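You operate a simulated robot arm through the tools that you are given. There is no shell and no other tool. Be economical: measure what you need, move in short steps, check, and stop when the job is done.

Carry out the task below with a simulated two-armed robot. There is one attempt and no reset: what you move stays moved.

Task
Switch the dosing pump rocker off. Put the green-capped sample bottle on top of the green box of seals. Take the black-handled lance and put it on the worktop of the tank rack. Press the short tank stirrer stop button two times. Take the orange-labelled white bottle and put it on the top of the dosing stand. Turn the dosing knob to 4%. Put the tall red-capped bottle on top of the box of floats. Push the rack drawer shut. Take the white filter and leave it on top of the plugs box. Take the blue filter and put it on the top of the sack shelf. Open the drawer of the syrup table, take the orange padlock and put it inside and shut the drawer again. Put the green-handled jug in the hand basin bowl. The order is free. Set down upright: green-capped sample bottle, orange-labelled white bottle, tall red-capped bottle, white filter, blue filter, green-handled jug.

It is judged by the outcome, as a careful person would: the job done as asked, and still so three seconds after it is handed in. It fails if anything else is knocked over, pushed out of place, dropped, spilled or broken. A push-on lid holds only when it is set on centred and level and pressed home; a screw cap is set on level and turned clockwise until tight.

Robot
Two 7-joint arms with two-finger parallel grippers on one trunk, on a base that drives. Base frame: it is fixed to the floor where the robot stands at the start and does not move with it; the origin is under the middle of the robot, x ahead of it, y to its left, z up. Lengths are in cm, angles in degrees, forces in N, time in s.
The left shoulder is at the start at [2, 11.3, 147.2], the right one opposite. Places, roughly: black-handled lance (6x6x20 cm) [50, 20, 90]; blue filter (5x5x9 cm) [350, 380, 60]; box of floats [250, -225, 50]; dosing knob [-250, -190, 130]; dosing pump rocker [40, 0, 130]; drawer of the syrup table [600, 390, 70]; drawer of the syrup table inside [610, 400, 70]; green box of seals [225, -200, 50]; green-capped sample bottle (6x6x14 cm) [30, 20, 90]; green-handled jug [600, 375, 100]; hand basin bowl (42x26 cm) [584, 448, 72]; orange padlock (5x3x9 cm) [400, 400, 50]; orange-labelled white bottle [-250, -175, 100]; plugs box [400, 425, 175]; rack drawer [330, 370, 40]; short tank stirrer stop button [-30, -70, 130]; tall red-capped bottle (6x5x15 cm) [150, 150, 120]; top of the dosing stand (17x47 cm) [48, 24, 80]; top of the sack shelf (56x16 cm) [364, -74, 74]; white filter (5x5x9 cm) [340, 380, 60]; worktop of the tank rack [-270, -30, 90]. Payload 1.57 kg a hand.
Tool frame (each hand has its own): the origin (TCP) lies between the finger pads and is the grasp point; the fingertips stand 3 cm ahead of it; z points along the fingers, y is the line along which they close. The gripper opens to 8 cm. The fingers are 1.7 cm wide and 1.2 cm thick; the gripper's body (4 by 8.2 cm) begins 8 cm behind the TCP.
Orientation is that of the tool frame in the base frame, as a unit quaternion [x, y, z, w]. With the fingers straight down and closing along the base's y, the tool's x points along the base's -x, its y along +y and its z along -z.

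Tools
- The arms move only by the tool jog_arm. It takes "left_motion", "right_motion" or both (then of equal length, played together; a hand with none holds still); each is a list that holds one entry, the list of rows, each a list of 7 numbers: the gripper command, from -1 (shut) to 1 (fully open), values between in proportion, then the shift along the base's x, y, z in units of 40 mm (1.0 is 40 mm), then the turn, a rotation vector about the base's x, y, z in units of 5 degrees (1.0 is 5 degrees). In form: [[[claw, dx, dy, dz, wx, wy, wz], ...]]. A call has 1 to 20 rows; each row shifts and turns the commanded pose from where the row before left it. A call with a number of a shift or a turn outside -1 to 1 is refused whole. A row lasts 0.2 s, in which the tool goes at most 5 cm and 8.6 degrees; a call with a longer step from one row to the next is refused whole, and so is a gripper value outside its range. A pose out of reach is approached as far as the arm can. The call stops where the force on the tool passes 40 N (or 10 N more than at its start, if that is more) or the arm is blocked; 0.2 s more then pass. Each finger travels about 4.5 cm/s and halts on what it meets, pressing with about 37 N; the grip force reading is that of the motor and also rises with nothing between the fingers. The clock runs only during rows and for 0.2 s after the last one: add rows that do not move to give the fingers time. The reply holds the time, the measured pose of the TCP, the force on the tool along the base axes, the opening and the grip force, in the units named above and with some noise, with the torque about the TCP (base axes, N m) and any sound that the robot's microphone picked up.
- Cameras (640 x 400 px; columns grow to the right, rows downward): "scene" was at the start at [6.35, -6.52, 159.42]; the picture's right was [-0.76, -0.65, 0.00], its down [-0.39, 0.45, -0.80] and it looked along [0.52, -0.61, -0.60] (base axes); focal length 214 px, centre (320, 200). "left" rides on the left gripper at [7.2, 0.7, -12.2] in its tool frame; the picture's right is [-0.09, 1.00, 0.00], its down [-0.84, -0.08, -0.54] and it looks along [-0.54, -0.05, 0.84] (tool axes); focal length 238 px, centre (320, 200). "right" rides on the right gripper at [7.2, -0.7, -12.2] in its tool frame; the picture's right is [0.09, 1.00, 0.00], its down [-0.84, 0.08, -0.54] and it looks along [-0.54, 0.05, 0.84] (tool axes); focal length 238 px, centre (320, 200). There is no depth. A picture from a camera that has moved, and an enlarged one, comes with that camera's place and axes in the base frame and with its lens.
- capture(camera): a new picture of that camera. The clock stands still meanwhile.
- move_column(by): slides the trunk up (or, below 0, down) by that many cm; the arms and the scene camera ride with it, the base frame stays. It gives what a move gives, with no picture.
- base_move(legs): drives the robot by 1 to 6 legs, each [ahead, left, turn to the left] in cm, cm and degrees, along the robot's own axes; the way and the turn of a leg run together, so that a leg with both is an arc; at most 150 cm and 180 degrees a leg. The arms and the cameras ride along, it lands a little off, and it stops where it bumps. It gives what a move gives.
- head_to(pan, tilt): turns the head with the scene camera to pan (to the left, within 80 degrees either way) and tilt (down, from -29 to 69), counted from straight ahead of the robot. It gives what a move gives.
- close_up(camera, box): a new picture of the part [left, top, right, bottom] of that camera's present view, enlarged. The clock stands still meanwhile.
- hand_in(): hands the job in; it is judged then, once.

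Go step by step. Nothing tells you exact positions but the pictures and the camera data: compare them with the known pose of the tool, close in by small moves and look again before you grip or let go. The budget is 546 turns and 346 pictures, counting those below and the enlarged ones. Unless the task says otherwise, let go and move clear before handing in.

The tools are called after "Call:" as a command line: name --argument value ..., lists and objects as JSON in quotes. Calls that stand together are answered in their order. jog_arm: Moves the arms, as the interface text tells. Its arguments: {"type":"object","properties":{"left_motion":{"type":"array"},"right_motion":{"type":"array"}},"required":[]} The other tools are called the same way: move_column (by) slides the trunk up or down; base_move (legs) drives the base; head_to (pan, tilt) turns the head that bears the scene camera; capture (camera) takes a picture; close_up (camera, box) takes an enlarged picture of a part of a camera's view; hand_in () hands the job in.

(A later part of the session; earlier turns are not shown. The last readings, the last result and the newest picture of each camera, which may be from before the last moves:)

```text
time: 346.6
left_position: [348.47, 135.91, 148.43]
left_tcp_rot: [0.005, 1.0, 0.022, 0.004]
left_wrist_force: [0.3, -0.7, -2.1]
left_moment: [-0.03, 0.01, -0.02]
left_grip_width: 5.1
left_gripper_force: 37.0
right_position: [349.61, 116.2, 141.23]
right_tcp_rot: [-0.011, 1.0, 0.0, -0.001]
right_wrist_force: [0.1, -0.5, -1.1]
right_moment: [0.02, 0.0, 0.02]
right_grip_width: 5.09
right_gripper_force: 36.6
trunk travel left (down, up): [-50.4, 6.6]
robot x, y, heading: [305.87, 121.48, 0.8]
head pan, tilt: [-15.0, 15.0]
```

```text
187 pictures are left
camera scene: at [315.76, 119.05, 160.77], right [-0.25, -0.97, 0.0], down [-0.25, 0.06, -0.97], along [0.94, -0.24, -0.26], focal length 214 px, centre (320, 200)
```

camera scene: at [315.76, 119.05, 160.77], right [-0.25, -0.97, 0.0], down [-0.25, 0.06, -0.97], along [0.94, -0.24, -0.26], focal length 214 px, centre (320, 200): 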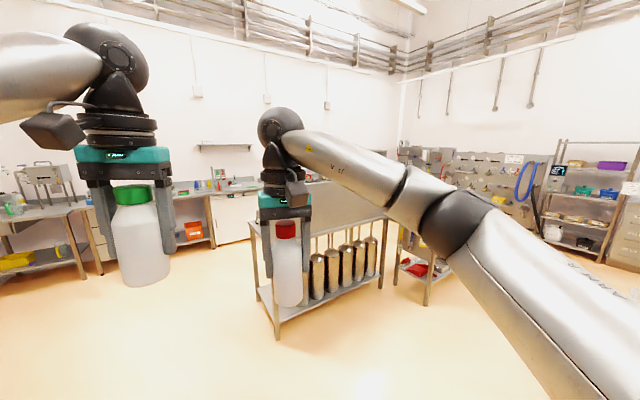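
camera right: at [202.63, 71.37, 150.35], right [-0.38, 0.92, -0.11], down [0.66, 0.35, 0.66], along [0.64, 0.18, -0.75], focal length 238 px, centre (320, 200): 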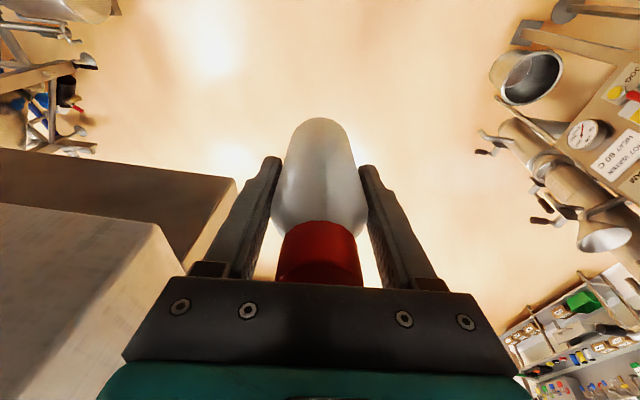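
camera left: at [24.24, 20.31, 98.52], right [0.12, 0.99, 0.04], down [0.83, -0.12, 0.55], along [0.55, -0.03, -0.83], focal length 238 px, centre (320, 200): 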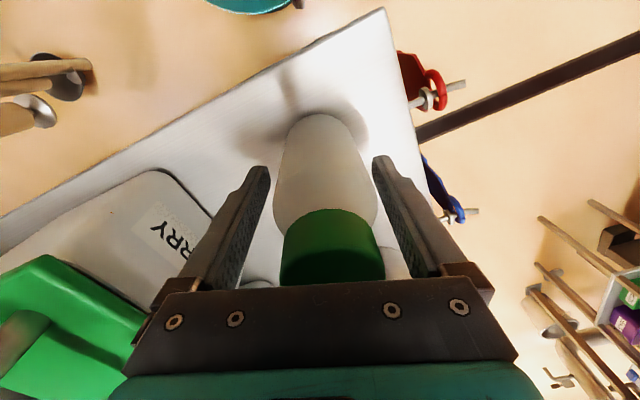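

Wide open area. I go ahead, turn to -90 and drive toward -y on the east side of the hopper and sack shelf.

Call:
base_move --legs '[[110, 0, 0], [0, 0, -90], [140, 0, 0]]'

Call:
head_to --pan -45 --tilt 22

Call:
capture --camera "scene"

Call:
head_to --pan 0 --tilt 20

Call:
capture --camera "scene"

```text
time: 362.5
left_position: [431.19, -58.93, 148.43]
left_tcp_rot: [0.713, 0.701, 0.012, 0.018]
left_wrist_force: [-0.2, 0.3, -1.7]
left_moment: [0.02, 0.01, -0.02]
left_grip_width: 5.12
left_gripper_force: 36.9
right_position: [411.32, -60.2, 141.22]
right_tcp_rot: [0.702, 0.713, 0.0, -0.002]
right_wrist_force: [0.4, -0.3, -2.8]
right_moment: [-0.01, -0.01, -0.01]
right_grip_width: 5.12
right_gripper_force: 36.9
trunk travel left (down, up): [-50.4, 6.6]
robot x, y, heading: [416.73, -16.55, -89.8]
head pan, tilt: [-15.0, 15.0]
```

```text
time: 363.5
left_position: [431.19, -59.0, 148.42]
left_tcp_rot: [0.713, 0.701, 0.012, 0.017]
left_wrist_force: [0.3, -0.2, -2.4]
left_moment: [0.03, -0.01, -0.01]
left_grip_width: 5.12
left_gripper_force: 37.0
right_position: [411.41, -59.99, 141.16]
right_tcp_rot: [0.701, 0.713, 0.0, -0.002]
right_wrist_force: [-0.1, -0.1, -1.0]
right_moment: [0.01, 0.0, 0.03]
right_grip_width: 5.13
right_gripper_force: 37.0
trunk travel left (down, up): [-50.4, 6.6]
robot x, y, heading: [416.38, -16.56, -89.3]
head pan, tilt: [-45.0, 22.0]
```

```text
186 pictures are left
camera scene: at [409.91, -24.05, 159.64], right [-0.71, 0.7, 0.0], down [0.26, 0.27, -0.93], along [-0.65, -0.66, -0.37], focal length 214 px, centre (320, 200)
```

scene: 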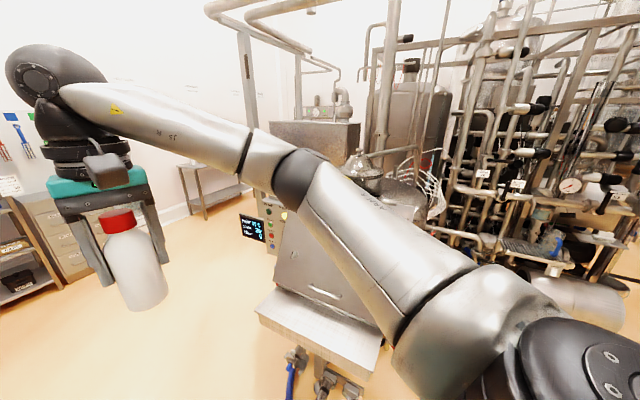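

```text
time: 364.6
left_position: [431.05, -58.96, 148.41]
left_tcp_rot: [0.713, 0.701, 0.012, 0.016]
left_wrist_force: [-0.1, 0.1, -2.2]
left_moment: [0.02, 0.01, 0.0]
left_grip_width: 5.1
left_gripper_force: 37.2
right_position: [411.46, -60.13, 141.27]
right_tcp_rot: [0.702, 0.713, 0.001, -0.002]
right_wrist_force: [0.4, -0.3, -2.3]
right_moment: [0.04, 0.01, -0.03]
right_grip_width: 5.13
right_gripper_force: 37.1
trunk travel left (down, up): [-50.4, 6.6]
robot x, y, heading: [416.53, -16.61, -89.5]
head pan, tilt: [0.0, 20.0]
```

```text
185 pictures are left
camera scene: at [416.47, -26.75, 159.96], right [-1.0, -0.01, 0.0], down [0.0, 0.34, -0.94], along [0.01, -0.94, -0.34], focal length 214 px, centre (320, 200)
```

scene: 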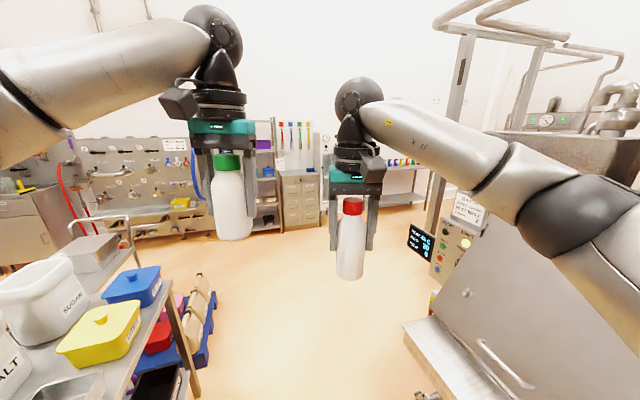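

The sack shelf is at right (z≈74). I drive further along, then look west for the boxes.

Call:
base_move --legs '[[140, 10, 0], [0, 0, -60]]'

Call:
head_to --pan 0 --tilt 20

Call:
capture --camera "scene"

Call:
head_to --pan -35 --tilt 25

Call:
capture --camera "scene"

```text
time: 374.4
left_position: [400.2, -193.8, 148.43]
left_tcp_rot: [0.965, 0.261, 0.002, 0.021]
left_wrist_force: [-0.7, 0.9, -2.1]
left_moment: [0.01, 0.02, -0.04]
left_grip_width: 5.11
left_gripper_force: 37.2
right_position: [389.11, -177.49, 141.12]
right_tcp_rot: [0.961, 0.275, 0.0, -0.001]
right_wrist_force: [0.2, -0.4, -2.4]
right_moment: [-0.03, 0.01, -0.03]
right_grip_width: 5.13
right_gripper_force: 37.5
trunk travel left (down, up): [-50.4, 6.6]
robot x, y, heading: [429.09, -159.43, -148.4]
head pan, tilt: [0.0, 20.0]
```

```text
time: 375.0
left_position: [400.24, -193.74, 148.46]
left_tcp_rot: [0.965, 0.261, 0.002, 0.022]
left_wrist_force: [0.4, 0.9, -2.3]
left_moment: [0.01, -0.02, -0.02]
left_grip_width: 5.09
left_gripper_force: 37.1
right_position: [388.99, -177.45, 141.19]
right_tcp_rot: [0.961, 0.275, 0.001, -0.001]
right_wrist_force: [0.9, -0.2, -2.4]
right_moment: [0.03, -0.04, 0.02]
right_grip_width: 5.09
right_gripper_force: 36.9
trunk travel left (down, up): [-50.4, 6.6]
robot x, y, heading: [428.96, -159.9, -148.5]
head pan, tilt: [0.0, 20.0]
```

```text
184 pictures are left
camera scene: at [419.99, -164.72, 159.96], right [-0.52, 0.85, 0.0], down [0.29, 0.18, -0.94], along [-0.8, -0.49, -0.34], focal length 214 px, centre (320, 200)
```

scene: 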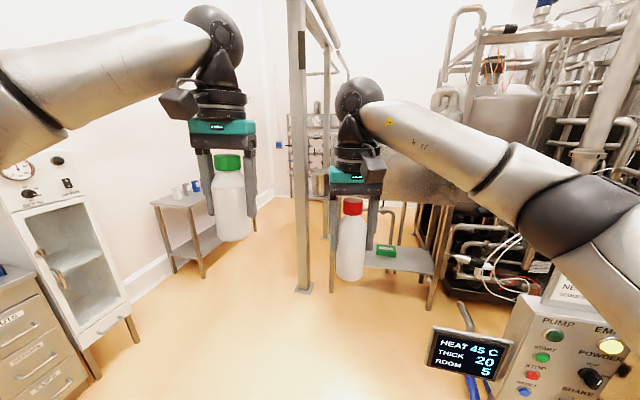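

```text
time: 376.0
left_position: [400.04, -193.83, 148.47]
left_tcp_rot: [0.965, 0.26, 0.002, 0.021]
left_wrist_force: [-0.1, 0.9, -2.6]
left_moment: [0.02, 0.01, -0.04]
left_grip_width: 5.11
left_gripper_force: 36.6
right_position: [389.06, -177.35, 141.25]
right_tcp_rot: [0.961, 0.275, 0.002, -0.002]
right_wrist_force: [-0.4, 0.9, -1.7]
right_moment: [0.01, -0.04, 0.03]
right_grip_width: 5.11
right_gripper_force: 36.5
trunk travel left (down, up): [-50.4, 6.6]
robot x, y, heading: [429.41, -159.28, -148.6]
head pan, tilt: [-35.0, 25.0]
```

```text
183 pictures are left
camera scene: at [418.73, -159.31, 159.15], right [0.06, 1.0, 0.0], down [0.42, -0.02, -0.91], along [-0.9, 0.05, -0.42], focal length 214 px, centre (320, 200)
```

scene: 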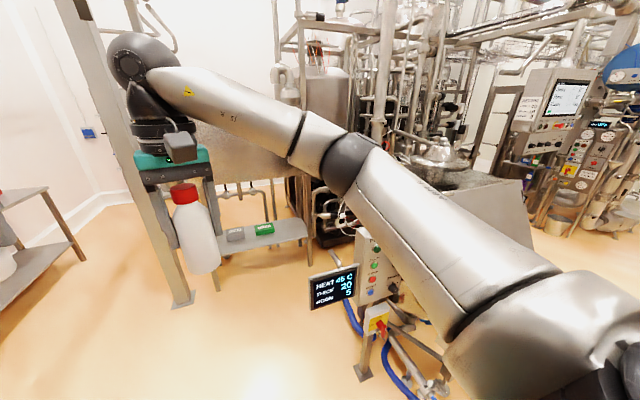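

I see a low shelf with a grey and a green box. I zoom in to read them.

Call:
close_up --camera "scene" --box '[200, 190, 320, 270]'

```text
5.00 times, centred on (260, 230) of scene
camera zoom: at [418.73, -159.31, 159.15], right [0.06, 1.0, 0.0], down [0.42, -0.02, -0.91], along [-0.9, 0.05, -0.42], focal length 1072 px, centre (620, 50)
```

zoom: 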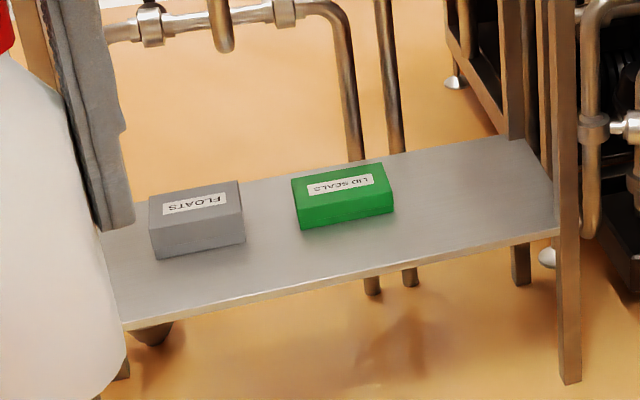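

"FLOATS" (grey) and "LID SEALS" (green). I drive to face that shelf with heading 180.

Call:
base_move --legs '[[0, 0, -31.5], [75, 40, 0]]'

Call:
head_to --pan 0 --tilt 35

Call:
capture --camera "scene"

```text
time: 382.1
left_position: [311.06, -213.26, 148.43]
left_tcp_rot: [1.0, -0.013, -0.004, 0.021]
left_wrist_force: [-0.7, 0.8, -2.2]
left_moment: [-0.01, -0.03, 0.0]
left_grip_width: 5.11
left_gripper_force: 37.0
right_position: [310.04, -193.51, 141.25]
right_tcp_rot: [1.0, 0.003, 0.001, -0.001]
right_wrist_force: [-0.2, 0.2, -2.1]
right_moment: [0.02, 0.01, 0.01]
right_grip_width: 5.1
right_gripper_force: 37.1
trunk travel left (down, up): [-50.4, 6.6]
robot x, y, heading: [353.65, -199.21, 179.7]
head pan, tilt: [-35.0, 25.0]
```

```text
time: 383.1
left_position: [311.12, -213.27, 148.42]
left_tcp_rot: [1.0, -0.013, -0.004, 0.022]
left_wrist_force: [0.8, -0.2, -1.7]
left_moment: [0.01, -0.03, 0.01]
left_grip_width: 5.12
left_gripper_force: 37.0
right_position: [310.02, -193.56, 141.35]
right_tcp_rot: [1.0, 0.004, 0.002, -0.001]
right_wrist_force: [0.2, 0.3, -1.4]
right_moment: [0.0, -0.03, 0.03]
right_grip_width: 5.11
right_gripper_force: 36.4
trunk travel left (down, up): [-50.4, 6.6]
robot x, y, heading: [353.62, -199.05, 180.0]
head pan, tilt: [0.0, 35.0]
```

```text
181 pictures are left
camera scene: at [343.53, -199.04, 157.58], right [0.0, 1.0, 0.0], down [0.57, 0.0, -0.82], along [-0.82, 0.0, -0.57], focal length 214 px, centre (320, 200)
```

scene: 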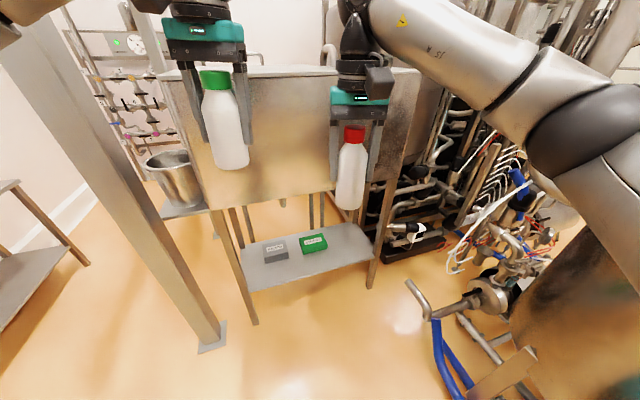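

The boxes sit on a shelf (z≈48) under a tub whose underside is about z 100. I retract both hands first, then move closer for measurement.

Call:
jog_arm --left_motion '[[[-1, 0.5, 0, 0, 0, 0, 0], [-1, 0.5, 0, 0, 0, 0, 0], [-1, 0.5, -0.1, 0, 0, 0, 0], [-1, 0.5, -0.1, 0, 0, 0, 0], [-1, 0.5, 0, 0, 0, 0, 0], [-1, 0.5, 0, 0, 0, 0, 0], [-1, 0.5, 0, 0, 0, 0, 0]]]' --right_motion '[[[-1, 0.5, 0.1, 0, 0, 0, 0], [-1, 0.5, 0.1, 0, 0, 0, 0], [-1, 0.5, 0.1, 0, 0, 0, 0], [-1, 0.5, 0.1, 0, 0, 0, 0], [-1, 0.5, 0.1, 0, 0, 0, 0], [-1, 0.5, 0.1, 0, 0, 0, 0], [-1, 0.5, 0, 0, 0, 0, 0]]]'

Call:
move_column --by -35

Call:
base_move --legs '[[25, 0, 0]]'

Call:
head_to --pan 0 --tilt 40

Call:
capture --camera "scene"

```text
time: 384.7
left_position: [325.3, -214.1, 148.32]
left_tcp_rot: [1.0, -0.012, -0.004, 0.021]
left_wrist_force: [0.5, -0.7, -2.5]
left_moment: [0.0, 0.02, 0.02]
left_grip_width: 5.12
left_gripper_force: 37.0
right_position: [324.05, -191.05, 141.25]
right_tcp_rot: [1.0, 0.004, 0.002, -0.001]
right_wrist_force: [-0.3, -0.2, -1.2]
right_moment: [-0.02, 0.0, 0.02]
right_grip_width: 5.11
right_gripper_force: 37.4
trunk travel left (down, up): [-50.4, 6.6]
robot x, y, heading: [353.72, -199.14, 180.0]
head pan, tilt: [0.0, 35.0]
```

```text
time: 388.1
left_position: [325.04, -214.1, 113.38]
left_tcp_rot: [1.0, -0.013, -0.003, 0.021]
left_wrist_force: [0.4, 0.5, -2.0]
left_moment: [-0.03, -0.02, 0.0]
left_grip_width: 5.13
left_gripper_force: 37.2
right_position: [323.86, -191.15, 106.39]
right_tcp_rot: [1.0, 0.003, 0.002, -0.001]
right_wrist_force: [0.2, 0.0, -2.4]
right_moment: [0.01, 0.01, -0.02]
right_grip_width: 5.13
right_gripper_force: 36.8
trunk travel left (down, up): [-15.4, 41.6]
robot x, y, heading: [353.85, -199.15, 179.7]
head pan, tilt: [0.0, 35.0]
```

```text
time: 389.9
left_position: [299.59, -214.13, 113.41]
left_tcp_rot: [1.0, -0.013, -0.003, 0.021]
left_wrist_force: [0.0, 0.8, -2.3]
left_moment: [0.01, -0.02, 0.0]
left_grip_width: 5.13
left_gripper_force: 37.0
right_position: [298.39, -191.02, 106.29]
right_tcp_rot: [1.0, 0.004, 0.002, -0.001]
right_wrist_force: [-0.9, -0.6, -2.7]
right_moment: [0.02, -0.04, -0.02]
right_grip_width: 5.11
right_gripper_force: 37.2
trunk travel left (down, up): [-15.4, 41.6]
robot x, y, heading: [328.23, -198.94, 179.9]
head pan, tilt: [0.0, 35.0]
```

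```text
time: 390.6
left_position: [299.69, -214.15, 113.28]
left_tcp_rot: [1.0, -0.012, -0.003, 0.021]
left_wrist_force: [0.5, -1.0, -2.0]
left_moment: [0.01, -0.01, 0.0]
left_grip_width: 5.1
left_gripper_force: 37.5
right_position: [298.44, -191.12, 106.18]
right_tcp_rot: [1.0, 0.004, 0.002, -0.001]
right_wrist_force: [0.6, 0.0, -2.4]
right_moment: [0.0, -0.02, 0.01]
right_grip_width: 5.13
right_gripper_force: 37.4
trunk travel left (down, up): [-15.4, 41.6]
robot x, y, heading: [328.32, -199.12, 180.0]
head pan, tilt: [0.0, 40.0]
```

```text
180 pictures are left
camera scene: at [318.39, -199.04, 121.82], right [0.0, 1.0, 0.0], down [0.64, 0.0, -0.77], along [-0.77, 0.0, -0.64], focal length 214 px, centre (320, 200)
```

scene: 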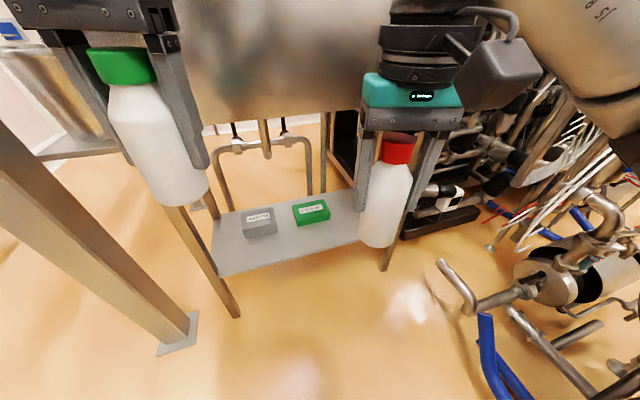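

Estimates: seals box top centre ≈[233,-204,44.5], floats ≈[244,-229,47], tub front-bottom edge at x≈255, z≈99. I lower the trunk fully, retract the right hand, and lower the left hand in front of the tub.

Call:
move_column --by -15

Call:
jog_arm --left_motion '[[[-1, -0.2, 0, -0.8, 0, 0, 0], [-1, -0.2, 0, -0.8, 0, 0, 0], [-1, -0.2, 0, -0.8, 0, 0, 0], [-1, -0.2, 0.1, -0.8, 0, 0, 0], [-1, -0.2, 0.1, -0.8, 0, 0, 0], [-1, -0.2, 0.1, -0.8, 0, 0, 0], [-1, -0.2, 0.1, -0.8, 0, 0, 0], [-1, -0.2, 0.1, -0.8, 0, 0, 0], [-1, 0, 0, -0.8, 0, 0, 0], [-1, 0, 0, -0.8, 0, 0, 0]]]' --right_motion '[[[-1, 0.3, 0.1, 0, 0, 0, 0], [-1, 0.3, 0.1, 0, 0, 0, 0], [-1, 0.3, 0.1, 0, 0, 0, 0], [-1, 0.3, 0.1, 0, 0, 0, 0], [-1, 0.3, 0.1, 0, 0, 0, 0], [-1, 0.3, 0.1, 0, 0, 0, 0], [-1, 0, 0, 0, 0, 0, 0], [-1, 0, 0, 0, 0, 0, 0], [-1, 0, 0, 0, 0, 0, 0], [-1, 0, 0, 0, 0, 0, 0]]]'

Call:
capture --camera "scene"

```text
time: 392.3
left_position: [299.67, -214.16, 98.36]
left_tcp_rot: [1.0, -0.013, -0.003, 0.02]
left_wrist_force: [0.2, -0.6, -2.1]
left_moment: [-0.01, 0.01, -0.02]
left_grip_width: 5.12
left_gripper_force: 37.2
right_position: [298.51, -191.15, 91.38]
right_tcp_rot: [1.0, 0.005, 0.001, -0.001]
right_wrist_force: [-0.4, -0.2, -1.9]
right_moment: [-0.03, 0.0, 0.0]
right_grip_width: 5.11
right_gripper_force: 37.1
trunk travel left (down, up): [-0.4, 56.6]
robot x, y, heading: [328.24, -199.01, 180.0]
head pan, tilt: [0.0, 40.0]
```

```text
time: 394.5
left_position: [293.28, -212.01, 66.41]
left_tcp_rot: [1.0, -0.012, -0.004, 0.022]
left_wrist_force: [0.0, 0.7, -1.5]
left_moment: [0.01, 0.0, -0.01]
left_grip_width: 5.12
left_gripper_force: 37.3
right_position: [305.58, -188.61, 91.36]
right_tcp_rot: [1.0, 0.005, 0.001, -0.001]
right_wrist_force: [0.3, -0.1, -2.5]
right_moment: [-0.03, -0.01, -0.02]
right_grip_width: 5.08
right_gripper_force: 36.9
trunk travel left (down, up): [-0.4, 56.6]
robot x, y, heading: [327.77, -198.84, 180.0]
head pan, tilt: [0.0, 40.0]
```

```text
179 pictures are left
camera scene: at [318.4, -199.04, 106.82], right [0.0, 1.0, 0.0], down [0.64, 0.0, -0.77], along [-0.77, 0.0, -0.64], focal length 214 px, centre (320, 200)
```

scene: 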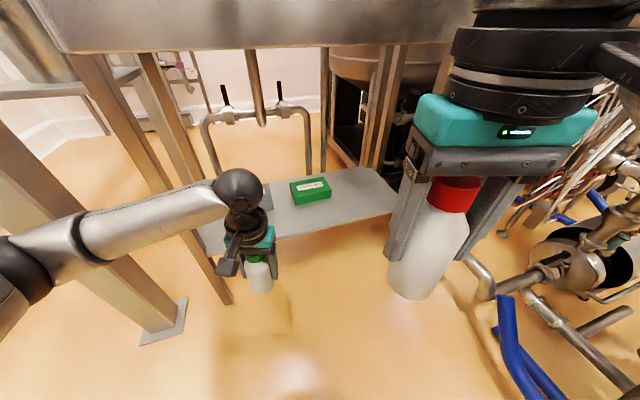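

The view under the tub is clear. I extend and lower the left hand to just above box height, then drive forward.

Call:
jog_arm --left_motion '[[[-1, -0.5, 0.1, -0.5, 0, 0, 0], [-1, -0.5, 0.2, -0.5, 0, 0, 0], [-1, -0.5, 0.2, -0.5, 0, 0, 0], [-1, -0.5, 0.2, -0.5, 0, 0, 0], [-1, -0.5, 0.2, -0.3, 0, 0, 0], [-1, -0.3, 0.2, 0, 0, 0, 0], [-1, -0.3, 0.2, 0, 0, 0, 0], [-1, 0, 0, 0, 0, 0, 0]]]'

Call:
base_move --legs '[[25, 0, 0]]'

Call:
capture --camera "scene"

Call:
capture --camera "left"

```text
time: 396.3
left_position: [280.74, -207.09, 57.28]
left_tcp_rot: [1.0, -0.012, -0.004, 0.021]
left_wrist_force: [-0.3, 0.5, -2.3]
left_moment: [-0.02, 0.02, 0.02]
left_grip_width: 5.1
left_gripper_force: 37.1
right_position: [305.58, -188.68, 91.34]
right_tcp_rot: [1.0, 0.004, 0.002, -0.001]
right_wrist_force: [-0.3, -0.2, -2.6]
right_moment: [-0.02, -0.03, 0.01]
right_grip_width: 5.1
right_gripper_force: 37.5
trunk travel left (down, up): [-0.4, 56.6]
robot x, y, heading: [328.04, -199.12, 180.0]
head pan, tilt: [0.0, 40.0]
```

```text
time: 398.1
left_position: [256.31, -207.08, 57.26]
left_tcp_rot: [1.0, -0.01, -0.004, 0.021]
left_wrist_force: [-0.1, -0.5, -1.8]
left_moment: [0.01, -0.01, -0.01]
left_grip_width: 5.09
left_gripper_force: 37.2
right_position: [281.08, -188.71, 91.26]
right_tcp_rot: [1.0, 0.005, 0.001, -0.001]
right_wrist_force: [-0.5, 0.2, -1.8]
right_moment: [-0.01, 0.03, 0.04]
right_grip_width: 5.14
right_gripper_force: 37.2
trunk travel left (down, up): [-0.4, 56.6]
robot x, y, heading: [303.72, -199.13, -179.8]
head pan, tilt: [0.0, 40.0]
```

```text
178 pictures are left
camera scene: at [293.88, -199.1, 106.82], right [0.0, 1.0, 0.0], down [0.64, 0.0, -0.77], along [-0.77, 0.0, -0.64], focal length 214 px, centre (320, 200)
```

scene: 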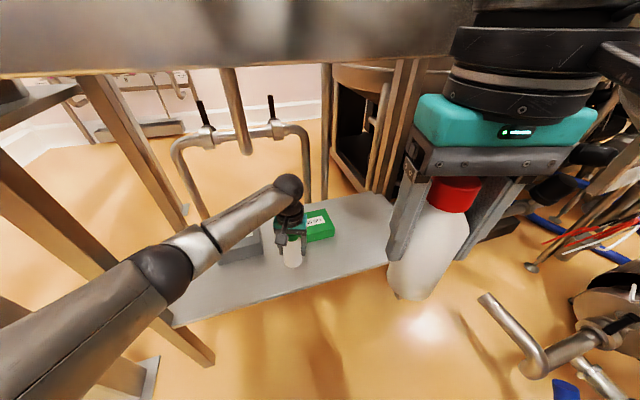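

```text
177 pictures are left
camera left: at [263.64, -207.58, 69.5], right [-0.11, -0.99, 0.04], down [-0.83, 0.12, 0.54], along [-0.55, 0.03, -0.84], focal length 238 px, centre (320, 200)
```

left: 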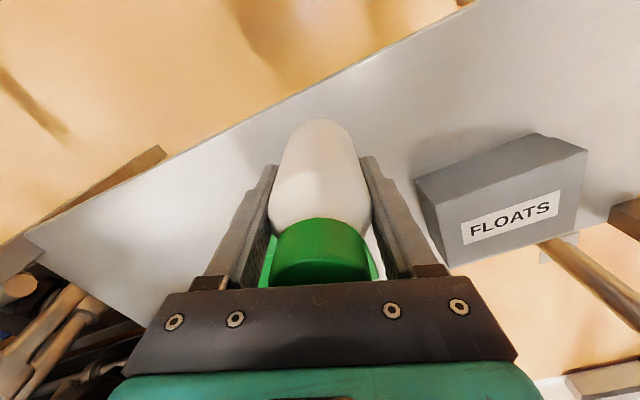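

Good. I drive 14 cm more and extend the arm over the green box.

Call:
base_move --legs '[[14, 0, 0]]'

Call:
jog_arm --left_motion '[[[-1, -0.5, 0.2, 0, 0, 0, 0], [-1, -0.5, 0.2, 0, 0, 0, 0], [-1, -0.5, 0.2, 0, 0, 0, 0], [-1, -0.5, 0.2, 0, 0, 0, 0], [-1, -0.5, 0, 0, 0, 0, 0], [-1, -0.3, 0, 0, 0, 0, 0], [-1, 0, 0, 0, 0, 0, 0]]]'

Call:
capture --camera "left"

Call:
capture --camera "scene"

```text
time: 399.5
left_position: [242.1, -207.27, 57.45]
left_tcp_rot: [1.0, -0.01, -0.004, 0.02]
left_wrist_force: [-0.4, 0.3, -1.9]
left_moment: [-0.02, 0.01, 0.01]
left_grip_width: 5.12
left_gripper_force: 37.0
right_position: [266.9, -188.78, 91.27]
right_tcp_rot: [1.0, 0.007, 0.002, -0.001]
right_wrist_force: [0.4, 0.7, -1.4]
right_moment: [0.01, -0.03, -0.05]
right_grip_width: 5.09
right_gripper_force: 36.8
trunk travel left (down, up): [-0.4, 56.6]
robot x, y, heading: [289.23, -199.05, -179.9]
head pan, tilt: [0.0, 40.0]
```

```text
time: 401.1
left_position: [235.05, -204.98, 58.05]
left_tcp_rot: [1.0, -0.01, -0.004, 0.021]
left_wrist_force: [-0.5, -0.2, -3.0]
left_moment: [-0.04, -0.01, -0.02]
left_grip_width: 5.12
left_gripper_force: 37.4
left hand out of reach, approached as far as the arm can: row 4, 5, 6
right_position: [266.78, -188.92, 91.18]
right_tcp_rot: [1.0, 0.007, 0.002, -0.001]
right_wrist_force: [0.1, -0.4, -2.2]
right_moment: [-0.02, -0.01, 0.0]
right_grip_width: 5.1
right_gripper_force: 36.5
trunk travel left (down, up): [-0.4, 56.6]
robot x, y, heading: [289.58, -199.37, -179.7]
head pan, tilt: [0.0, 40.0]
```

```text
176 pictures are left
camera left: at [242.42, -205.31, 70.29], right [-0.11, -0.99, 0.04], down [-0.83, 0.12, 0.54], along [-0.55, 0.03, -0.84], focal length 238 px, centre (320, 200)
```

left: 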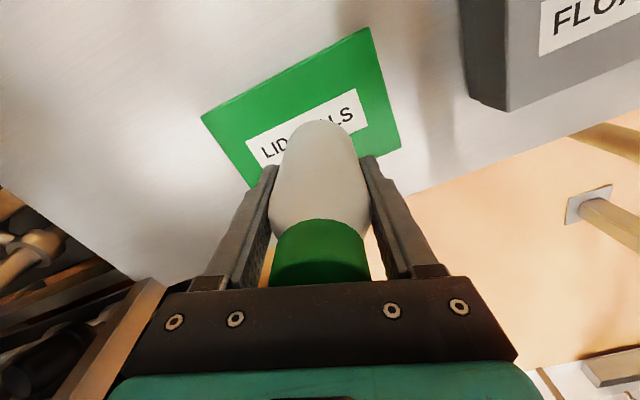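

```text
175 pictures are left
camera scene: at [279.68, -199.16, 106.82], right [0.0, 1.0, 0.0], down [0.64, 0.0, -0.77], along [-0.77, 0.0, -0.64], focal length 214 px, centre (320, 200)
```

scene: 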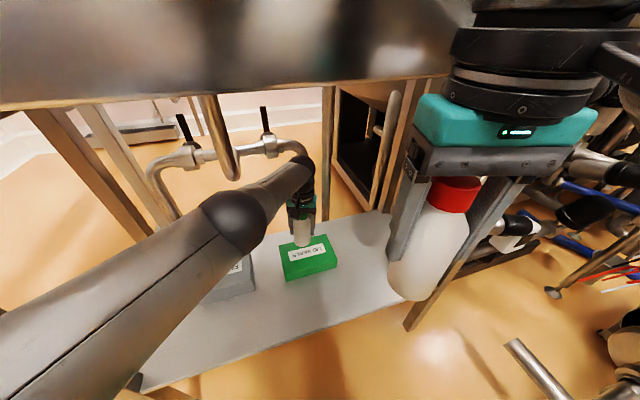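

The green box's centre is right beneath (≈[235.4,-203.9]). I shift 1 cm and lower until contact.

Call:
jog_arm --left_motion '[[[-1, 0, 0.25, -0.3, 0, 0, 0], [-1, 0, 0, -0.4, 0, 0, 0], [-1, 0, 0, -0.4, 0, 0, 0], [-1, 0, 0, -0.15, 0, 0, 0], [-1, 0, 0, -0.1, 0, 0, 0], [-1, 0, 0, -0.1, 0, 0, 0], [-1, 0, 0, 0, 0, 0, 0]]]'

Call:
capture --camera "left"

Call:
close_up --camera "scene" --box '[230, 150, 390, 310]'

```text
time: 402.7
left_position: [237.21, -204.93, 52.46]
left_tcp_rot: [1.0, -0.011, -0.004, 0.022]
left_wrist_force: [-0.7, 0.4, -2.2]
left_moment: [-0.02, 0.0, -0.01]
left_grip_width: 5.12
left_gripper_force: 37.2
left hand out of reach, approached as far as the arm can: row 1, 2, 3
right_position: [266.83, -188.86, 91.33]
right_tcp_rot: [1.0, 0.006, 0.002, -0.001]
right_wrist_force: [0.6, -0.6, -1.7]
right_moment: [0.01, -0.03, -0.01]
right_grip_width: 5.14
right_gripper_force: 37.2
trunk travel left (down, up): [-0.4, 56.6]
robot x, y, heading: [289.63, -199.09, -179.6]
head pan, tilt: [0.0, 40.0]
```

```text
174 pictures are left
camera left: at [244.46, -205.3, 64.67], right [-0.11, -0.99, 0.04], down [-0.83, 0.12, 0.54], along [-0.55, 0.02, -0.84], focal length 238 px, centre (320, 200)
```

left: 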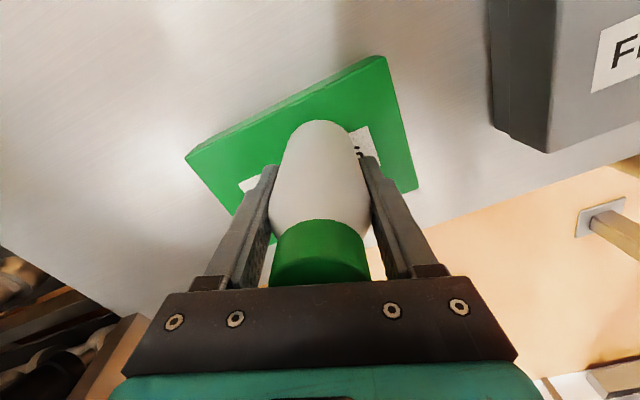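

```text
2.50 times, centred on (310, 230) of scene
camera zoom: at [279.68, -199.15, 106.82], right [0.0, 1.0, 0.0], down [0.64, 0.0, -0.77], along [-0.77, 0.0, -0.64], focal length 536 px, centre (345, 125)
```

zoom: 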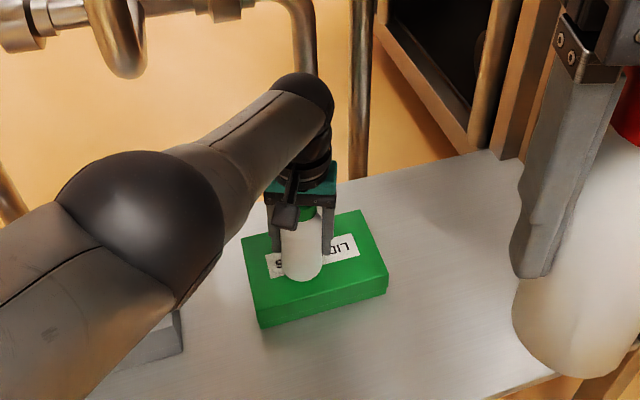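

Still above; I lower further in small steps until contact.

Call:
jog_arm --left_motion '[[[-1, 0, 0.1, -0.15, 0, 0, 0], [-1, 0, 0.1, -0.15, 0, 0, 0], [-1, 0, 0, -0.1, 0, 0, 0], [-1, 0, 0, -0.1, 0, 0, 0], [-1, 0, 0, -0.1, 0, 0, 0], [-1, 0, 0, 0, 0, 0, 0]]]'

Call:
close_up --camera "scene" --box '[230, 150, 390, 310]'

```text
time: 404.1
left_position: [237.71, -204.29, 51.0]
left_tcp_rot: [1.0, -0.011, -0.012, 0.019]
left_wrist_force: [-3.5, 0.7, 33.9]
left_moment: [0.94, 0.16, 0.07]
left_grip_width: 5.12
left_gripper_force: 37.0
left hand out of reach, approached as far as the arm can: row 1, 2, 5
right_position: [267.04, -188.85, 91.36]
right_tcp_rot: [1.0, 0.006, 0.0, -0.001]
right_wrist_force: [-1.1, -0.1, -1.0]
right_moment: [-0.01, -0.02, 0.01]
right_grip_width: 5.12
right_gripper_force: 36.7
trunk travel left (down, up): [-0.4, 56.6]
robot x, y, heading: [289.63, -199.41, -179.7]
head pan, tilt: [0.0, 40.0]
```

```text
2.50 times, centred on (310, 230) of scene
camera zoom: at [279.88, -199.13, 106.86], right [0.0, 1.0, 0.0], down [0.64, 0.0, -0.77], along [-0.77, 0.0, -0.64], focal length 536 px, centre (345, 125)
```

zoom: 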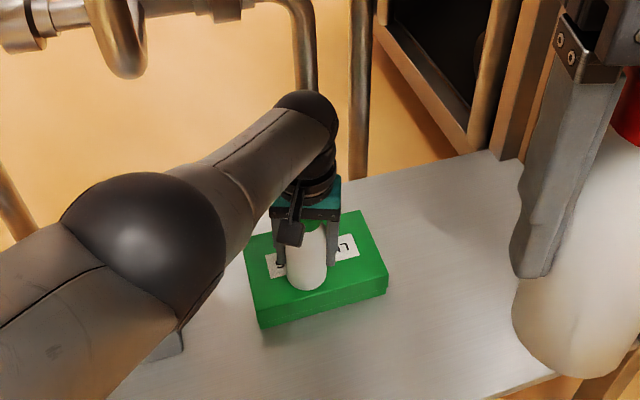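

Contact, but the bottle sits near the box's front edge. I lift slightly, drive 2.5 cm further and lower again.

Call:
jog_arm --left_motion '[[[-1, 0, 0, 0.15, 0, 0, 0], [-1, 0, 0, 0.15, 0, 0, 0], [-1, 0, 0, 0.1, 0, 0, 0]]]'

Call:
base_move --legs '[[2.7, 0, 0]]'

Call:
jog_arm --left_motion '[[[-1, 0, 0, -0.1, 0, 0, 0], [-1, 0, 0, -0.1, 0, 0, 0], [-1, 0, 0, 0, 0, 0, 0]]]'

Call:
close_up --camera "scene" --box '[230, 150, 390, 310]'

Call:
capture --camera "left"

```text
time: 404.9
left_position: [238.37, -204.73, 51.85]
left_tcp_rot: [1.0, -0.009, -0.002, 0.022]
left_wrist_force: [-0.6, -1.4, -1.9]
left_moment: [0.03, -0.01, -0.01]
left_grip_width: 5.09
left_gripper_force: 37.0
right_position: [266.78, -188.84, 91.19]
right_tcp_rot: [1.0, 0.006, 0.003, -0.001]
right_wrist_force: [0.3, 0.6, -2.9]
right_moment: [0.0, 0.0, 0.03]
right_grip_width: 5.12
right_gripper_force: 36.8
trunk travel left (down, up): [-0.4, 56.6]
robot x, y, heading: [289.56, -199.23, -179.9]
head pan, tilt: [0.0, 40.0]
```

```text
time: 405.7
left_position: [235.36, -204.63, 52.07]
left_tcp_rot: [1.0, -0.01, -0.004, 0.021]
left_wrist_force: [-0.4, 0.2, -1.1]
left_moment: [-0.01, -0.03, 0.0]
left_grip_width: 5.1
left_gripper_force: 37.0
right_position: [264.08, -188.75, 91.26]
right_tcp_rot: [1.0, 0.006, 0.002, -0.001]
right_wrist_force: [0.5, -0.2, -1.8]
right_moment: [-0.02, 0.03, -0.02]
right_grip_width: 5.11
right_gripper_force: 37.0
trunk travel left (down, up): [-0.4, 56.6]
robot x, y, heading: [286.87, -199.28, -179.8]
head pan, tilt: [0.0, 40.0]
```

```text
time: 406.5
left_position: [235.41, -204.63, 51.23]
left_tcp_rot: [1.0, -0.011, -0.004, 0.021]
left_wrist_force: [-0.4, 0.4, -2.1]
left_moment: [-0.03, -0.02, -0.01]
left_grip_width: 5.11
left_gripper_force: 36.6
right_position: [264.05, -188.86, 91.19]
right_tcp_rot: [1.0, 0.005, 0.001, -0.001]
right_wrist_force: [-0.4, -0.2, -2.2]
right_moment: [-0.02, -0.02, -0.03]
right_grip_width: 5.1
right_gripper_force: 36.9
trunk travel left (down, up): [-0.4, 56.6]
robot x, y, heading: [286.82, -199.15, -179.7]
head pan, tilt: [0.0, 40.0]
```

```text
2.50 times, centred on (310, 230) of scene
camera zoom: at [276.92, -199.17, 106.82], right [0.0, 1.0, 0.0], down [0.64, 0.0, -0.77], along [-0.77, 0.0, -0.64], focal length 536 px, centre (345, 125)
```

zoom: 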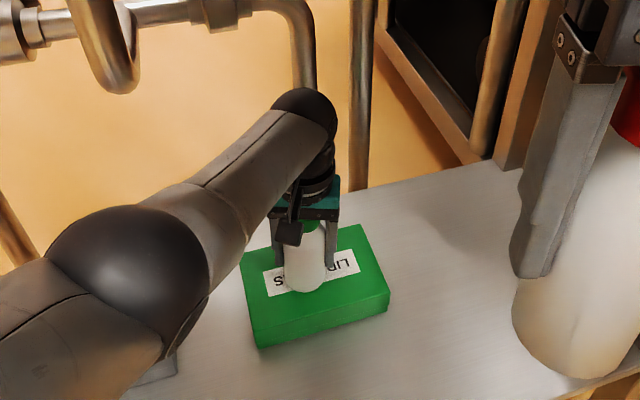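

```text
170 pictures are left
camera left: at [242.74, -204.94, 63.46], right [-0.11, -0.99, 0.04], down [-0.83, 0.12, 0.54], along [-0.55, 0.03, -0.84], focal length 238 px, centre (320, 200)
```

left: 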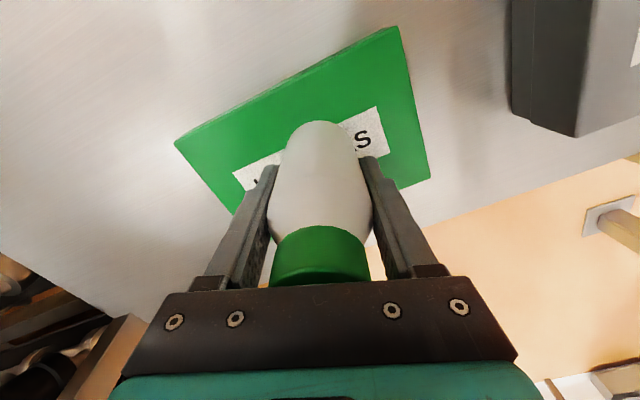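

Now well centred on the box. I lower to contact and release.

Call:
jog_arm --left_motion '[[[-1, 0, 0, -0.06, 0, 0, 0], [-1, 0, 0, -0.06, 0, 0, 0], [-1, 0, 0, 0, 0, 0, 0]]]'

Call:
jog_arm --left_motion '[[[-0.2, 0, 0, 0, 0, 0, 0], [0.2, 0, 0, 0, 0, 0, 0], [0.5, 0, 0, 0, 0, 0, 0], [0.7, 0, 0, 0, 0, 0, 0], [0.7, 0, 0, 0, 0, 0, 0]]]'

Call:
close_up --camera "scene" --box '[230, 150, 390, 310]'

```text
time: 407.3
left_position: [235.16, -204.47, 50.97]
left_tcp_rot: [1.0, -0.011, -0.006, 0.021]
left_wrist_force: [4.4, -1.3, 12.3]
left_moment: [0.2, -0.1, -0.07]
left_grip_width: 5.13
left_gripper_force: 36.5
right_position: [264.14, -188.71, 91.32]
right_tcp_rot: [1.0, 0.007, 0.001, -0.001]
right_wrist_force: [0.3, -0.6, -2.0]
right_moment: [0.01, -0.03, 0.02]
right_grip_width: 5.11
right_gripper_force: 36.9
trunk travel left (down, up): [-0.4, 56.6]
robot x, y, heading: [286.91, -199.32, -179.8]
head pan, tilt: [0.0, 40.0]
```

```text
time: 408.5
left_position: [235.41, -204.63, 50.83]
left_tcp_rot: [1.0, -0.01, -0.003, 0.021]
left_wrist_force: [-0.8, 0.1, 0.9]
left_moment: [-0.05, -0.02, 0.02]
left_grip_width: 6.81
left_gripper_force: 0.0
right_position: [264.05, -188.8, 91.31]
right_tcp_rot: [1.0, 0.006, 0.002, -0.001]
right_wrist_force: [-0.7, 1.3, -1.4]
right_moment: [0.01, -0.03, 0.01]
right_grip_width: 5.09
right_gripper_force: 37.0
trunk travel left (down, up): [-0.4, 56.6]
robot x, y, heading: [286.73, -199.12, -179.7]
head pan, tilt: [0.0, 40.0]
```

```text
2.50 times, centred on (310, 230) of scene
camera zoom: at [276.94, -199.16, 106.82], right [0.0, 1.0, 0.0], down [0.64, 0.0, -0.77], along [-0.77, 0.0, -0.64], focal length 536 px, centre (345, 125)
```

zoom: 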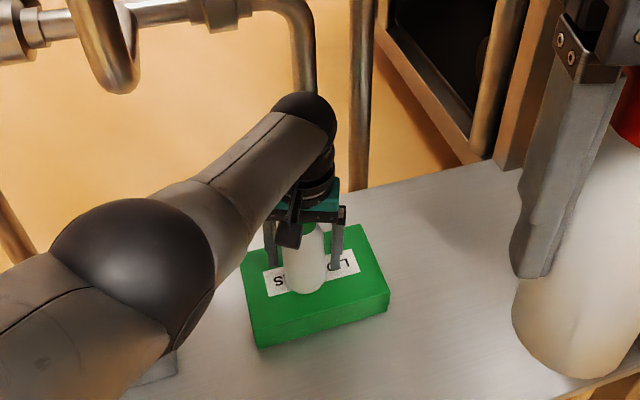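

Released. I open fully, raise the hand straight up 11 cm, then drive back.

Call:
jog_arm --left_motion '[[[1, 0, 0, 0, 0, 0, 0], [1, 0, 0, 0.3, 0, 0, 0], [1, 0, 0, 0.5, 0, 0, 0], [1, 0, 0, 0.5, 0, 0, 0], [1, 0, 0, 0.5, 0, 0, 0], [1, 0, 0, 0.5, 0, 0, 0], [1, 0, 0, 0.5, 0, 0, 0]]]'

Call:
close_up --camera "scene" --box '[230, 150, 390, 310]'

```text
time: 410.1
left_position: [235.33, -204.67, 61.81]
left_tcp_rot: [1.0, -0.009, -0.004, 0.021]
left_wrist_force: [0.0, 0.2, 0.8]
left_moment: [-0.01, 0.03, -0.04]
left_grip_width: 8.0
left_gripper_force: 0.0
right_position: [264.17, -188.83, 91.22]
right_tcp_rot: [1.0, 0.006, 0.001, 0.0]
right_wrist_force: [0.0, 0.1, -1.7]
right_moment: [0.01, -0.01, 0.04]
right_grip_width: 5.11
right_gripper_force: 37.4
trunk travel left (down, up): [-0.4, 56.6]
robot x, y, heading: [286.54, -199.44, -179.9]
head pan, tilt: [0.0, 40.0]
```

```text
2.50 times, centred on (310, 230) of scene
camera zoom: at [276.94, -199.16, 106.82], right [0.0, 1.0, 0.0], down [0.64, 0.0, -0.77], along [-0.77, 0.0, -0.64], focal length 536 px, centre (345, 125)
```

zoom: 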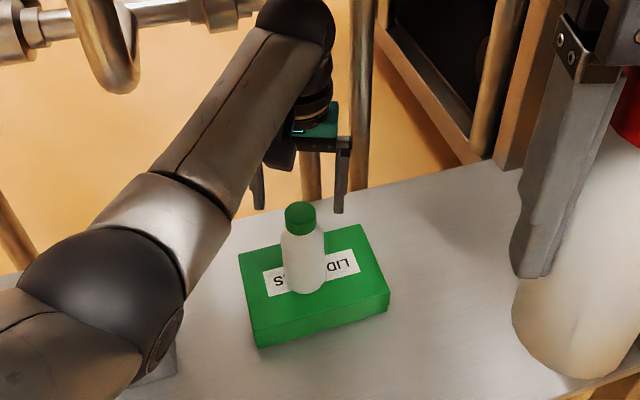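

The green-capped bottle stands on the green box. I back off, bring the left hand in, and prepare the right hand low and extended for the floats box, with the robot heading turned to 210°.

Call:
base_move --legs '[[-38, 0, 0]]'

Call:
jog_arm --left_motion '[[[0, 0.6, -0.2, 0.6, 0, 0, 0], [0, 0.6, -0.2, 0.6, 0, 0, 0], [-1, 0.6, -0.2, 0.6, 0, 0, 0], [-1, 0.6, -0.2, 0.6, 0, 0, 0], [-1, 0.6, -0.2, 0.6, 0, 0, 0], [-1, 0.6, -0.2, 0.6, 0, 0, 0], [-1, 0.6, -0.2, 0.6, 0, 0, 0], [-1, 0.6, -0.2, 0.6, 0, 0, 0], [-1, 0.6, -0.2, 0.6, 0, 0, 0], [-1, 0.6, 0, 0.6, 0, 0, 0], [-1, 0.5, 0, 0.6, 0, 0, 0]]]' --right_motion '[[[-1, -0.3, -0.1, -0.7, 0, 0, 0], [-1, -0.3, -0.1, -0.7, 0, 0, 0], [-1, -0.3, -0.1, -0.7, 0, 0, 0], [-1, -0.3, -0.1, -0.7, 0, 0, 0], [-1, -0.3, 0, -0.7, 0, 0, 0], [-1, -0.3, 0, -0.7, 0, 0, 0], [-1, -0.3, 0, -0.7, 0, 0, 0], [-1, -0.3, 0, -0.7, 0, 0, 0], [-1, -0.3, 0, -0.7, 0, 0, 0], [-1, -0.3, 0, -0.7, 0, 0, 0], [-1, -0.3, 0, -0.6, 0, 0, 0]]]'

Call:
capture --camera "scene"

```text
time: 412.5
left_position: [272.69, -204.37, 61.75]
left_tcp_rot: [1.0, -0.012, -0.003, 0.021]
left_wrist_force: [-0.2, -0.9, -0.1]
left_moment: [-0.01, 0.01, 0.03]
left_grip_width: 7.99
left_gripper_force: 0.0
right_position: [301.3, -188.61, 91.31]
right_tcp_rot: [1.0, 0.003, 0.002, -0.001]
right_wrist_force: [-0.5, -0.4, -2.3]
right_moment: [0.03, -0.04, 0.0]
right_grip_width: 5.09
right_gripper_force: 36.9
trunk travel left (down, up): [-0.4, 56.6]
robot x, y, heading: [324.09, -198.74, 179.9]
head pan, tilt: [0.0, 40.0]
```

```text
time: 414.9
left_position: [298.6, -211.49, 88.27]
left_tcp_rot: [1.0, -0.012, -0.003, 0.022]
left_wrist_force: [0.4, 0.1, 0.3]
left_moment: [0.03, 0.04, 0.04]
left_grip_width: 0.01
left_gripper_force: 21.3
right_position: [288.1, -190.38, 60.82]
right_tcp_rot: [1.0, 0.004, 0.001, -0.002]
right_wrist_force: [0.3, 0.7, -1.4]
right_moment: [0.0, -0.02, 0.0]
right_grip_width: 5.07
right_gripper_force: 37.2
trunk travel left (down, up): [-0.4, 56.6]
robot x, y, heading: [324.07, -199.26, 180.1]
head pan, tilt: [0.0, 40.0]
```

```text
167 pictures are left
camera scene: at [314.16, -199.05, 106.82], right [0.0, 1.0, 0.0], down [0.64, 0.0, -0.77], along [-0.77, 0.0, -0.64], focal length 214 px, centre (320, 200)
```

scene: 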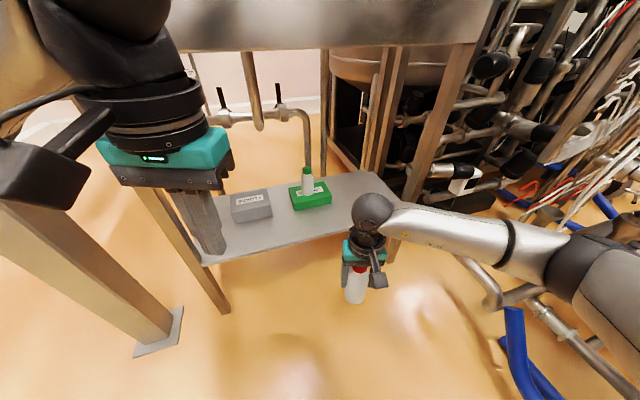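

I turn to heading 210 and extend the right hand toward the floats box.

Call:
base_move --legs '[[0, 0, 30], [14, -6, 0]]'

Call:
jog_arm --right_motion '[[[-1, -0.4, -0.25, -0.1, 0, 0, 0], [-1, -0.4, -0.25, -0.1, 0, 0, 0], [-1, -0.4, -0.25, -0.1, 0, 0, 0], [-1, -0.4, -0.25, 0, 0, 0, 0], [-1, -0.4, -0.25, 0, 0, 0, 0], [-1, -0.4, -0.25, 0, 0, 0, 0], [-1, -0.4, -0.25, 0, 0, 0, 0], [-1, 0, 0, 0, 0, 0, 0]]]'

Call:
head_to --pan 0 --tilt 40

Call:
capture --camera "scene"

Call:
capture --camera "right"

```text
time: 417.7
left_position: [292.57, -224.44, 88.22]
left_tcp_rot: [0.97, 0.242, 0.002, 0.021]
left_wrist_force: [0.2, -0.1, 0.3]
left_moment: [0.02, 0.01, 0.03]
left_grip_width: 0.0
left_gripper_force: 20.6
right_position: [273.1, -211.0, 60.8]
right_tcp_rot: [0.966, 0.259, 0.001, -0.001]
right_wrist_force: [0.6, -0.6, -1.7]
right_moment: [0.01, 0.03, 0.0]
right_grip_width: 5.12
right_gripper_force: 37.0
trunk travel left (down, up): [-0.4, 56.6]
robot x, y, heading: [308.42, -200.74, -150.6]
head pan, tilt: [0.0, 40.0]
```

```text
time: 419.5
left_position: [292.56, -224.47, 88.29]
left_tcp_rot: [0.97, 0.242, 0.002, 0.021]
left_wrist_force: [-0.7, 0.0, -0.1]
left_moment: [-0.01, 0.03, 0.02]
left_grip_width: 0.02
left_gripper_force: 21.5
right_position: [261.93, -218.06, 59.8]
right_tcp_rot: [0.966, 0.259, 0.001, -0.002]
right_wrist_force: [0.5, -0.8, -2.2]
right_moment: [0.02, 0.01, -0.01]
right_grip_width: 5.13
right_gripper_force: 36.9
trunk travel left (down, up): [-0.4, 56.6]
robot x, y, heading: [308.7, -201.15, -150.6]
head pan, tilt: [0.0, 40.0]
```

```text
time: 420.1
left_position: [292.55, -224.47, 88.14]
left_tcp_rot: [0.97, 0.243, 0.002, 0.022]
left_wrist_force: [-0.4, 0.1, 0.8]
left_moment: [0.0, -0.04, 0.03]
left_grip_width: 0.03
left_gripper_force: 21.5
right_position: [262.01, -217.92, 59.71]
right_tcp_rot: [0.966, 0.258, 0.001, -0.001]
right_wrist_force: [-0.4, 0.4, -2.6]
right_moment: [0.01, -0.01, 0.01]
right_grip_width: 5.14
right_gripper_force: 37.2
trunk travel left (down, up): [-0.4, 56.6]
robot x, y, heading: [308.73, -201.17, -150.6]
head pan, tilt: [0.0, 40.0]
```

```text
166 pictures are left
camera scene: at [300.06, -205.65, 106.82], right [-0.49, 0.87, 0.0], down [0.56, 0.32, -0.77], along [-0.67, -0.38, -0.64], focal length 214 px, centre (320, 200)
```

scene: 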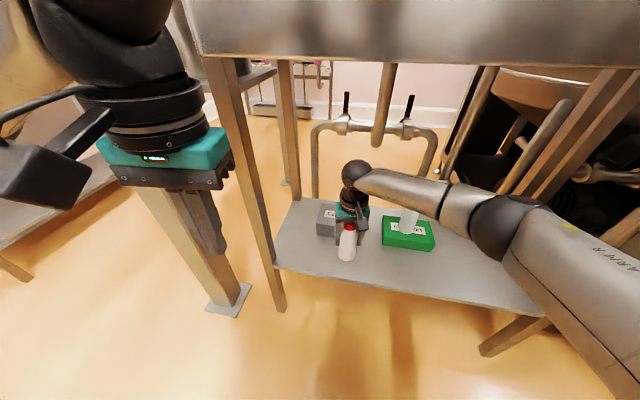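

```text
165 pictures are left
camera right: at [267.95, -213.97, 72.04], right [0.58, -0.82, 0.0], down [-0.69, -0.49, 0.54], along [-0.44, -0.31, -0.84], focal length 238 px, centre (320, 200)
```

right: 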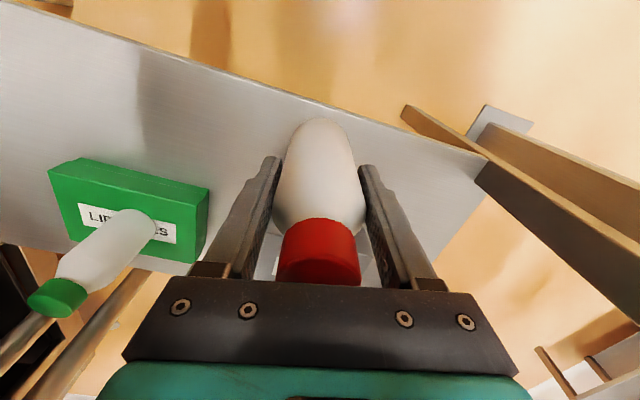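

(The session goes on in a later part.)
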